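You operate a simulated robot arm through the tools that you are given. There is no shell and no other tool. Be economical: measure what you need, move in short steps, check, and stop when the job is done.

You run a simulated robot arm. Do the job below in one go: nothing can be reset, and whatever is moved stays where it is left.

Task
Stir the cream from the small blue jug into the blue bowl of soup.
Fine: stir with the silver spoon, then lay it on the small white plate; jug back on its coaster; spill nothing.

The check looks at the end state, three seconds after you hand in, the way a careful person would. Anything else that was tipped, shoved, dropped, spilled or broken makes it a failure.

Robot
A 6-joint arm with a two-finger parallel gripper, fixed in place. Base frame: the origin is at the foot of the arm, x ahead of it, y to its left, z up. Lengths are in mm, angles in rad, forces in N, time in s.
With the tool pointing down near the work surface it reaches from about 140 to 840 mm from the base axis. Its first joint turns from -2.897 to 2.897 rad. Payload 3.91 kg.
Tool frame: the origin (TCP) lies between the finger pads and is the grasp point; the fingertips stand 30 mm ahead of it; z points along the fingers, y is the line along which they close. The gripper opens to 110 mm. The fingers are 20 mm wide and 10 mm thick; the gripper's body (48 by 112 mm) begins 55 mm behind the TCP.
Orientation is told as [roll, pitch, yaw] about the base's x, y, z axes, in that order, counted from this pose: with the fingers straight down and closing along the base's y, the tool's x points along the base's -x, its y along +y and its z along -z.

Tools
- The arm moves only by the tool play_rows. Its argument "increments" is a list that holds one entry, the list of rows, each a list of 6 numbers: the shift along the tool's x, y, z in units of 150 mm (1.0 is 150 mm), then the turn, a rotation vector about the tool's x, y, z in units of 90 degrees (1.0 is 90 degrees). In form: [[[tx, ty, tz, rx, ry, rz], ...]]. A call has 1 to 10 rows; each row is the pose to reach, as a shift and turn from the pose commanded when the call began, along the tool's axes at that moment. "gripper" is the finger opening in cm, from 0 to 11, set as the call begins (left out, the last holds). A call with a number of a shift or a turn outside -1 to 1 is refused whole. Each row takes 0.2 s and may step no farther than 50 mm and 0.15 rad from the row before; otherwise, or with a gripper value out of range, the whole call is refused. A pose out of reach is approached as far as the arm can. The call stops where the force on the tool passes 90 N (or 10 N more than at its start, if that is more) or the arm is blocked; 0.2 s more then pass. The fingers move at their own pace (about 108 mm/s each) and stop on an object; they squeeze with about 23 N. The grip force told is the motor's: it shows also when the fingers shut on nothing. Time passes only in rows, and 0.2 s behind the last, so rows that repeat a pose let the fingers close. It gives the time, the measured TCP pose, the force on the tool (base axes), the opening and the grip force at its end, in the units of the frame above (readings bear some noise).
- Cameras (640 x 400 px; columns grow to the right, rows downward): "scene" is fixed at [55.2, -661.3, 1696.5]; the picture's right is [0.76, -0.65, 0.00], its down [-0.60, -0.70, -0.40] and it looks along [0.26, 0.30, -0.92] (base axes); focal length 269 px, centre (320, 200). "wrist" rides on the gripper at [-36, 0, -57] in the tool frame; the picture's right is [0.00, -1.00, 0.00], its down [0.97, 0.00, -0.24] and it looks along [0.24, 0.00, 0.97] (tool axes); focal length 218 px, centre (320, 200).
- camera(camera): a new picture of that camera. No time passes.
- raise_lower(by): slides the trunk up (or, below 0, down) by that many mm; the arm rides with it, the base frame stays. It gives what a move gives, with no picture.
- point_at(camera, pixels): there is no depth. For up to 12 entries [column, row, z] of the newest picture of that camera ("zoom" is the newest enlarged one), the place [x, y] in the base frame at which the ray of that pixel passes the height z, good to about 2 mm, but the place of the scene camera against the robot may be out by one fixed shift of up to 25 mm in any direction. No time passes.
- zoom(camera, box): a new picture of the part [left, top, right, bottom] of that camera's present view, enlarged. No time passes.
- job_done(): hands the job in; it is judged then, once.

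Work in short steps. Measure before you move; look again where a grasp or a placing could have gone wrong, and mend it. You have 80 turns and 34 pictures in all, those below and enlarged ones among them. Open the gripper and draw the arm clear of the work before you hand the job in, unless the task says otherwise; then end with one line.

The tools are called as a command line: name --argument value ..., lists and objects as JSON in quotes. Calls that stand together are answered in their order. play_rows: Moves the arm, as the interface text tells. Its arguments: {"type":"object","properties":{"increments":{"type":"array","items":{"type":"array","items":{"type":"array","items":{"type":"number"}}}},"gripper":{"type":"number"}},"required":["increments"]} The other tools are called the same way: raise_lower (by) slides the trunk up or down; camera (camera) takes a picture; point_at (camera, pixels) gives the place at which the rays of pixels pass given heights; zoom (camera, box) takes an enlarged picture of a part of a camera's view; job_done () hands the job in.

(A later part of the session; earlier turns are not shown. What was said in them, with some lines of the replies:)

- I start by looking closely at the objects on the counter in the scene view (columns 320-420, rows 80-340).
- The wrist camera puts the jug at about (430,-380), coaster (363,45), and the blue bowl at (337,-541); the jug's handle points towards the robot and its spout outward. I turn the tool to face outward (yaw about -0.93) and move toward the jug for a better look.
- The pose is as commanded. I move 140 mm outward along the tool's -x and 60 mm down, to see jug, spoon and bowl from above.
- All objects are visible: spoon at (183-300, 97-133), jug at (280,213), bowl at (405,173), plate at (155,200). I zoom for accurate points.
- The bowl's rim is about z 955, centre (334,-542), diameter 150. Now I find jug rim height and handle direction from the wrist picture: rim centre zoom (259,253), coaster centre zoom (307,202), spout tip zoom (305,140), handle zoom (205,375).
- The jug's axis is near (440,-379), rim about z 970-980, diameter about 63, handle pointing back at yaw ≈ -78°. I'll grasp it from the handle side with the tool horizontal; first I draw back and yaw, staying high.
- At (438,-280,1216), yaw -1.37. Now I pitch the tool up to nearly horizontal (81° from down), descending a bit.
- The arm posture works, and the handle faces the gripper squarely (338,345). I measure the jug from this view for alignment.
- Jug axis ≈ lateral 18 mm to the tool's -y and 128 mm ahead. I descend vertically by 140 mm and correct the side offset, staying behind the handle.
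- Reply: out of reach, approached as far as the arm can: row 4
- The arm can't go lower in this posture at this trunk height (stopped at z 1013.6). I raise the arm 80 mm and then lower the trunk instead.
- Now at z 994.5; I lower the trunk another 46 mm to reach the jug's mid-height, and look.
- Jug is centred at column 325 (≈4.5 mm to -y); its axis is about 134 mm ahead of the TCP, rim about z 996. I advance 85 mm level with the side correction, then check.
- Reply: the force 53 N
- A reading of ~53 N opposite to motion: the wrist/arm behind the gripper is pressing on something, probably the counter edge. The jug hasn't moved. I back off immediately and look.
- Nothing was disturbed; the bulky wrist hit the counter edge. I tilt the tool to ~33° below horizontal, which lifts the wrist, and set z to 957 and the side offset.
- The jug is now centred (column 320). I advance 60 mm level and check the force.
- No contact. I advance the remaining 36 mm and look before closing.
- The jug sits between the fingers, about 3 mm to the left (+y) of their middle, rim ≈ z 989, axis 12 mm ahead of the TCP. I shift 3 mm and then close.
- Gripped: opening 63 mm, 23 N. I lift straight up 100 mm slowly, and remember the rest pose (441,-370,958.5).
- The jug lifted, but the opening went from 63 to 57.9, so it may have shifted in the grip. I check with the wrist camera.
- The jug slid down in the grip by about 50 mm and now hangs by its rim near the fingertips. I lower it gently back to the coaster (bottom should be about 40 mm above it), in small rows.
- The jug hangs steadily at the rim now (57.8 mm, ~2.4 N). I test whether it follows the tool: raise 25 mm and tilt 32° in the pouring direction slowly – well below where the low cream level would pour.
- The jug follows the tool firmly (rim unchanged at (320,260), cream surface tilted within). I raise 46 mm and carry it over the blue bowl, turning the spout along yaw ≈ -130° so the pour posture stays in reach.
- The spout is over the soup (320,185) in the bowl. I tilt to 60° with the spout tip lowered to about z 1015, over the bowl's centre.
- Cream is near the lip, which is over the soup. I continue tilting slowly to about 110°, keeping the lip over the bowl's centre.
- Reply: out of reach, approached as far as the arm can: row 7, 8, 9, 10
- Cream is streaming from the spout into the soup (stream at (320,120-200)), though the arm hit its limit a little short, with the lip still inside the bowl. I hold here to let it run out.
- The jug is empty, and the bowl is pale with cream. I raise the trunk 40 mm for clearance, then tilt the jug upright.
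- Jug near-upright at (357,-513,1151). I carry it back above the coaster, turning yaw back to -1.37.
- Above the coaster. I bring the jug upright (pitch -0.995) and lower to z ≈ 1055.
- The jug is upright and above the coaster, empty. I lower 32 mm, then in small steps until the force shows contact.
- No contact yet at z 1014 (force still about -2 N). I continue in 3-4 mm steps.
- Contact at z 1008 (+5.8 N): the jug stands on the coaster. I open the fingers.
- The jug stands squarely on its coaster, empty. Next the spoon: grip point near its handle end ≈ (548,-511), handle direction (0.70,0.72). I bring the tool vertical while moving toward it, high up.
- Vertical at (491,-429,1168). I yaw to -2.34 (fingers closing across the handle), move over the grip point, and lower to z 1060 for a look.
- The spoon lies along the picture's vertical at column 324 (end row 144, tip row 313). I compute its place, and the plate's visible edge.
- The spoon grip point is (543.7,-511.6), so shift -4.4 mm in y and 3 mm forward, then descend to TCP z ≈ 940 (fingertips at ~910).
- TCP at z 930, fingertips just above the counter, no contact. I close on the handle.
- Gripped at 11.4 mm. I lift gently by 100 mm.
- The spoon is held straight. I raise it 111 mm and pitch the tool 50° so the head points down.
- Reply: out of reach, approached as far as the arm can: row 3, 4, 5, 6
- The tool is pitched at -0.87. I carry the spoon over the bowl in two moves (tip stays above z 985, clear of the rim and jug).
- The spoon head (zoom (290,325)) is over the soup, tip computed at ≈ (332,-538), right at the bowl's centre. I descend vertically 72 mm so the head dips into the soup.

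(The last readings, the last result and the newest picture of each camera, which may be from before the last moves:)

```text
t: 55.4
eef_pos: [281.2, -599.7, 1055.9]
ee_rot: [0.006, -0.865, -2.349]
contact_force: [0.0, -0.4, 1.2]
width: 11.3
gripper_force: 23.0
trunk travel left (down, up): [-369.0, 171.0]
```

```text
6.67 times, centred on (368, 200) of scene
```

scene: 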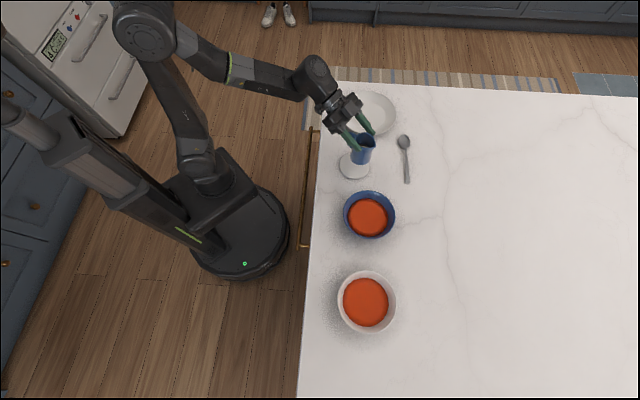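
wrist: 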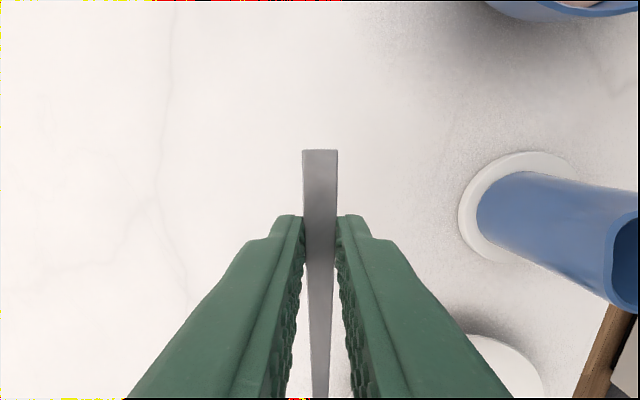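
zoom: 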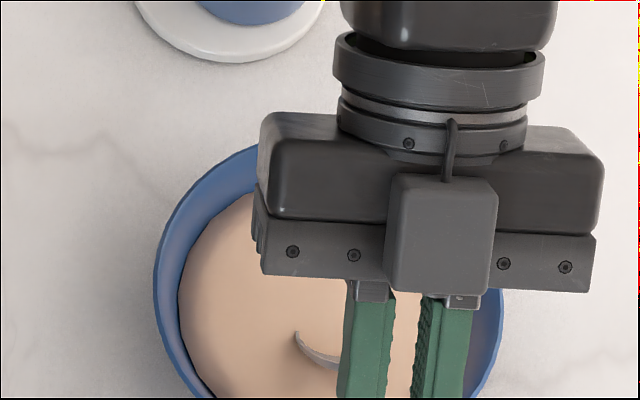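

The head is dipped into the creamy soup with no real contact force. I stir: a circle of radius 20 mm, 3 mm deeper, repeated several times.

play_rows --increments '[[[-0.071, 0, 0.115, 0, 0, 0], [-0.051, 0.086, 0.091, 0, 0, 0], [0, 0.131, 0.031, 0, 0, 0], [0.058, 0.115, -0.038, 0, 0, 0], [0.096, 0.046, -0.083, 0, 0, 0], [0.096, -0.046, -0.083, 0, 0, 0], [0.058, -0.115, -0.038, 0, 0, 0], [0, -0.131, 0.031, 0, 0, 0], [-0.051, -0.086, 0.091, 0, 0, 0], [-0.071, 0, 0.115, 0, 0, 0]]]'

play_rows --increments '[[[0.02, 0.086, -0.024, 0, 0, 0], [0.071, 0.131, -0.084, 0, 0, 0], [0.129, 0.115, -0.153, 0, 0, 0], [0.167, 0.046, -0.198, 0, 0, 0], [0.167, -0.046, -0.198, 0, 0, 0], [0.129, -0.115, -0.153, 0, 0, 0], [0.071, -0.131, -0.084, 0, 0, 0], [0.02, -0.086, -0.024, 0, 0, 0], [0, 0, 0, 0, 0, 0]]]'

play_rows --increments '[[[0.02, 0.086, -0.024, 0, 0, 0], [0.071, 0.131, -0.084, 0, 0, 0], [0.129, 0.115, -0.153, 0, 0, 0], [0.167, 0.046, -0.198, 0, 0, 0], [0.167, -0.046, -0.198, 0, 0, 0], [0.129, -0.115, -0.153, 0, 0, 0], [0.071, -0.131, -0.084, 0, 0, 0], [0.02, -0.086, -0.024, 0, 0, 0], [0, 0, 0, 0, 0, 0]]]'

play_rows --increments '[[[0.02, 0.086, -0.024, 0, 0, 0], [0.071, 0.131, -0.084, 0, 0, 0], [0.129, 0.115, -0.153, 0, 0, 0], [0.167, 0.046, -0.198, 0, 0, 0], [0.167, -0.046, -0.198, 0, 0, 0], [0.129, -0.115, -0.153, 0, 0, 0], [0.071, -0.131, -0.084, 0, 0, 0], [0.02, -0.086, -0.024, 0, 0, 0], [0.071, 0, -0.115, 0, 0, 0]]]'

```text
t: 57.6
eef_pos: [267.6, -612.4, 1052.9]
ee_rot: [0.007, -0.866, -2.35]
contact_force: [0.2, 0.6, 0.0]
width: 11.5
gripper_force: 23.1
trunk travel left (down, up): [-369.0, 171.0]
```

```text
t: 59.6
eef_pos: [267.6, -614.1, 1052.7]
ee_rot: [0.007, -0.865, -2.348]
contact_force: [-0.5, 0.0, -1.0]
width: 11.7
gripper_force: 22.8
trunk travel left (down, up): [-369.0, 171.0]
```

```text
t: 61.6
eef_pos: [269.2, -614.3, 1054.5]
ee_rot: [0.005, -0.865, -2.349]
contact_force: [0.0, -0.4, -0.4]
width: 11.4
gripper_force: 23.0
trunk travel left (down, up): [-369.0, 171.0]
```

```text
t: 63.6
eef_pos: [281.8, -598.9, 1055.0]
ee_rot: [0.007, -0.865, -2.348]
contact_force: [-0.6, 0.7, -0.3]
width: 11.4
gripper_force: 23.2
trunk travel left (down, up): [-369.0, 171.0]
```

Four circles done without contact. I lift the spoon slowly out of the soup (80 mm up) and let it drip over the bowl.

play_rows --increments '[[[-0.07, 0, -0.06, 0, 0, 0], [-0.14, 0, -0.12, 0, 0, 0], [-0.21, 0, -0.18, 0, 0, 0], [-0.28, 0, -0.24, 0, 0, 0], [-0.35, 0, -0.3, 0, 0, 0], [-0.407, 0, -0.346, 0, 0, 0], [-0.407, 0, -0.346, 0, 0, 0], [-0.407, 0, -0.346, 0, 0, 0], [-0.407, 0, -0.346, 0, 0, 0], [-0.407, 0, -0.346, 0, 0, 0]]]'

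play_rows --increments '[[[0, 0, 0, 0, 0, 0], [0, 0, 0, 0, 0, 0], [0, 0, 0, 0, 0, 0], [0, 0, 0, 0, 0, 0], [0, 0, 0, 0, 0, 0], [0, 0, 0, 0, 0, 0], [0, 0, 0, 0, 0, 0], [0, 0, 0, 0, 0, 0], [0, 0, 0, 0, 0, 0], [0, 0, 0, 0, 0, 0]]]'

```text
t: 65.8
eef_pos: [280.8, -599.0, 1135.1]
ee_rot: [0.007, -0.865, -2.351]
contact_force: [0.3, -0.5, -1.5]
width: 11.7
gripper_force: 23.0
trunk travel left (down, up): [-369.0, 171.0]
```

```text
t: 68.0
eef_pos: [281.2, -597.9, 1136.2]
ee_rot: [0.006, -0.865, -2.349]
contact_force: [1.5, -1.2, -0.3]
width: 11.6
gripper_force: 23.3
trunk travel left (down, up): [-369.0, 171.0]
```

No drips noted. I level the spoon (tool vertical) at this height, above everything.

play_rows --increments '[[[0, 0, 0, 0, 0.079, 0], [0, 0, 0, 0, 0.157, 0], [0, 0, 0, 0, 0.236, 0], [0, 0, 0, 0, 0.315, 0], [0, 0, 0, 0, 0.394, 0], [0, 0, 0, 0, 0.472, 0], [0, 0, 0, 0, 0.551, 0]]]'

play_rows --increments '[[[0.1, 0, 0, 0, 0, 0], [0.3, 0, 0, 0, 0, 0], [0.5, 0, 0, 0, 0, 0], [0.7, 0, 0, 0, 0, 0], [0.87, 0, 0, 0, 0, 0], [0.98, 0, 0, 0, 0, 0]]]'

play_rows --increments '[[[0.1, 0, 0, 0, 0, 0], [0.3, 0, 0, 0, 0, 0], [0.5, 0, 0, 0, 0, 0], [0.7, 0, 0, 0, 0, 0], [0.87, 0, 0, 0, 0, 0], [0.98, 0, 0, 0, 0, 0]]]'

```text
t: 69.6
eef_pos: [280.9, -599.2, 1135.7]
ee_rot: [0.005, 0.003, -2.343]
contact_force: [-0.2, 1.0, -0.2]
width: 11.8
gripper_force: 23.2
trunk travel left (down, up): [-369.0, 171.0]
```

```text
t: 71.0
eef_pos: [385.1, -490.8, 1137.4]
ee_rot: [0.006, -0.001, -2.344]
contact_force: [-0.2, -0.3, 0.2]
width: 11.7
gripper_force: 23.5
trunk travel left (down, up): [-369.0, 171.0]
```

```text
t: 72.4
eef_pos: [488.0, -387.8, 1139.3]
ee_rot: [0.003, -0.001, -2.345]
contact_force: [0.2, 0.4, -0.3]
width: 11.5
gripper_force: 23.4
trunk travel left (down, up): [-369.0, 171.0]
```

Now the remaining 109 mm toward the plate plus 10 mm sideways, then down 100 mm, and a look.

play_rows --increments '[[[0.2, 0.02, 0, 0, 0, 0], [0.45, 0.045, 0, 0, 0, 0], [0.65, 0.065, 0, 0, 0, 0], [0.73, 0.07, 0.05, 0, 0, 0], [0.73, 0.07, 0.2, 0, 0, 0], [0.73, 0.07, 0.4, 0, 0, 0], [0.73, 0.07, 0.57, 0, 0, 0], [0.73, 0.07, 0.67, 0, 0, 0]]]'

camera --camera "wrist"

```text
t: 74.2
eef_pos: [570.5, -317.9, 1037.5]
ee_rot: [0.005, 0.001, -2.345]
contact_force: [0.6, -0.1, -0.3]
width: 11.6
gripper_force: 23.1
trunk travel left (down, up): [-369.0, 171.0]
```

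```text
1 pictures are left
```

wrist: 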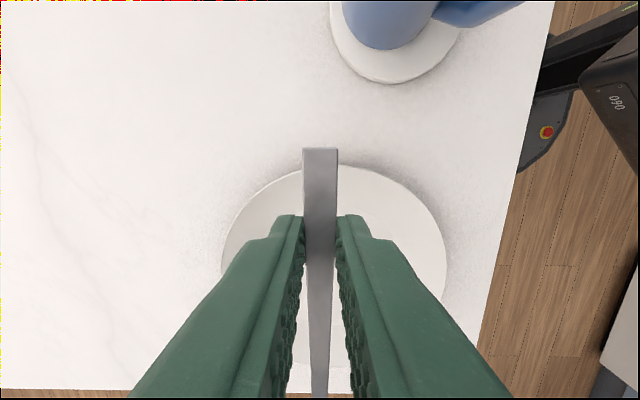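

The plate spans columns 222-446, so its centre is a bit right of the spoon. I compute the edge points.

point_at --camera "wrist" --pixels '[[222, 255, 917], [446, 265, 917], [334, 163, 917], [250, 198, 917], [420, 205, 917], [320, 233, 1007]]'

```text
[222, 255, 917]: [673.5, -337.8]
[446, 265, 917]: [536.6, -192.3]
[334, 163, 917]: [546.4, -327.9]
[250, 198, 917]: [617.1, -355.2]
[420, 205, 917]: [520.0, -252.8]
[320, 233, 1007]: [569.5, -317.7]
```

Plate centre ≈ (611,-264), radius ≈ 93. The spoon is well centred lengthwise; I shift 10 mm to -y and lower to TCP z 958, then in fine steps.

play_rows --increments '[[[0, -0.033, 0, 0, 0, 0], [0, -0.067, 0.05, 0, 0, 0], [0, -0.067, 0.17, 0, 0, 0], [0, -0.067, 0.3, 0, 0, 0], [0, -0.067, 0.43, 0, 0, 0], [0, -0.067, 0.53, 0, 0, 0]]]'

play_rows --increments '[[[0, 0, 0.013, 0, 0, 0], [0, 0, 0.027, 0, 0, 0]]]'

play_rows --increments '[[[0, 0, 0.013, 0, 0, 0], [0, 0, 0.02, 0, 0, 0]]]'

```text
t: 75.6
eef_pos: [563.8, -310.8, 957.0]
ee_rot: [0.005, 0.001, -2.345]
contact_force: [0.5, -0.1, 0.0]
width: 11.9
gripper_force: 23.0
trunk travel left (down, up): [-369.0, 171.0]
```

```text
t: 76.2
eef_pos: [564.0, -309.7, 953.0]
ee_rot: [0.006, -0.001, -2.344]
contact_force: [-0.3, 0.5, -0.2]
width: 11.5
gripper_force: 22.3
trunk travel left (down, up): [-369.0, 171.0]
```

```text
t: 76.8
eef_pos: [564.7, -310.8, 950.4]
ee_rot: [0.005, 0.001, -2.344]
contact_force: [-1.5, -1.0, 4.7]
width: 11.4
gripper_force: 23.6
trunk travel left (down, up): [-369.0, 171.0]
```

First touch at z 950 (+4.7 N). One more small step down.

play_rows --increments '[[[0, 0, 0.007, 0, 0, 0], [0, 0, 0.013, 0, 0, 0]]]'

```text
t: 77.4
eef_pos: [564.9, -311.7, 948.2]
ee_rot: [0.005, 0.0, -2.344]
contact_force: [1.0, -2.2, 9.0]
width: 11.4
gripper_force: 23.0
trunk travel left (down, up): [-369.0, 171.0]
```

The spoon is seated on the plate (9 N). I open the fingers to 4 cm and then rise straight up.

play_rows --increments '[[[0, 0, 0, 0, 0, 0], [0, 0, 0, 0, 0, 0], [0, 0, 0, 0, 0, 0], [0, 0, 0, 0, 0, 0]]]' --gripper 4

play_rows --increments '[[[0, 0, -0.05, 0, 0, 0], [0, 0, -0.15, 0, 0, 0], [0, 0, -0.35, 0, 0, 0], [0, 0, -0.6, 0, 0, 0], [0, 0, -0.85, 0, 0, 0], [0, 0, -1, 0, 0, 0]]]'

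```text
t: 78.4
eef_pos: [564.7, -310.8, 947.5]
ee_rot: [0.006, 0.0, -2.344]
contact_force: [2.5, 1.7, 4.3]
width: 39.6
gripper_force: 0.1
trunk travel left (down, up): [-369.0, 171.0]
```

```text
t: 79.8
eef_pos: [563.7, -310.5, 1097.9]
ee_rot: [0.002, -0.001, -2.345]
contact_force: [-0.3, -0.5, 0.0]
width: 40.2
gripper_force: 0.1
trunk travel left (down, up): [-369.0, 171.0]
```

Released. I raise further and draw the arm back off the counter, toward the base.

play_rows --increments '[[[0, 0, -0.2, 0, 0, 0], [0, -0.2, -0.4, 0, 0, 0], [0, -0.45, -0.4, 0, 0, 0], [0, -0.7, -0.4, 0, 0, 0], [0, -1, -0.4, 0, 0, 0]]]'

play_rows --increments '[[[0, -0.3, 0, 0, 0, 0], [0, -0.6, 0, 0, 0, 0], [0, -0.9, 0, 0, 0, 0]]]'

zoom --camera "scene" --box '[280, 70, 520, 220]'

```text
t: 81.0
eef_pos: [457.0, -202.7, 1158.4]
ee_rot: [0.005, -0.001, -2.344]
contact_force: [-0.2, -0.2, -0.9]
width: 40.1
gripper_force: 0.0
trunk travel left (down, up): [-369.0, 171.0]
```

```text
t: 81.8
eef_pos: [363.5, -111.2, 1156.3]
ee_rot: [0.004, -0.001, -2.343]
contact_force: [-0.5, -0.1, 0.4]
width: 40.0
gripper_force: 0.0
trunk travel left (down, up): [-369.0, 171.0]
```

```text
2.67 times, centred on (400, 145) of scene
```

zoom: 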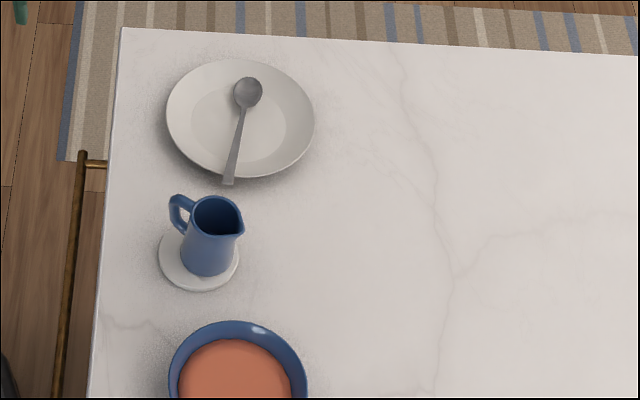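

The last picture shows the spoon on the plate, the jug on its coaster, the soup blended to one colour, and nothing spilled on the part of the counter in view. The arm is clear, so I hand in.

job_done

```text
The job is handed in.
```

The cream is poured and stirred into the blue bowl of soup, the silver spoon is lying on the white plate, and the empty jug is back on its coaster; I saw no spills. The wrist bumped the counter edge (about 53 N) on the first approach, and the jug slipped about 50 mm in the grip on lifting, but I saw nothing tipped or moved by either.
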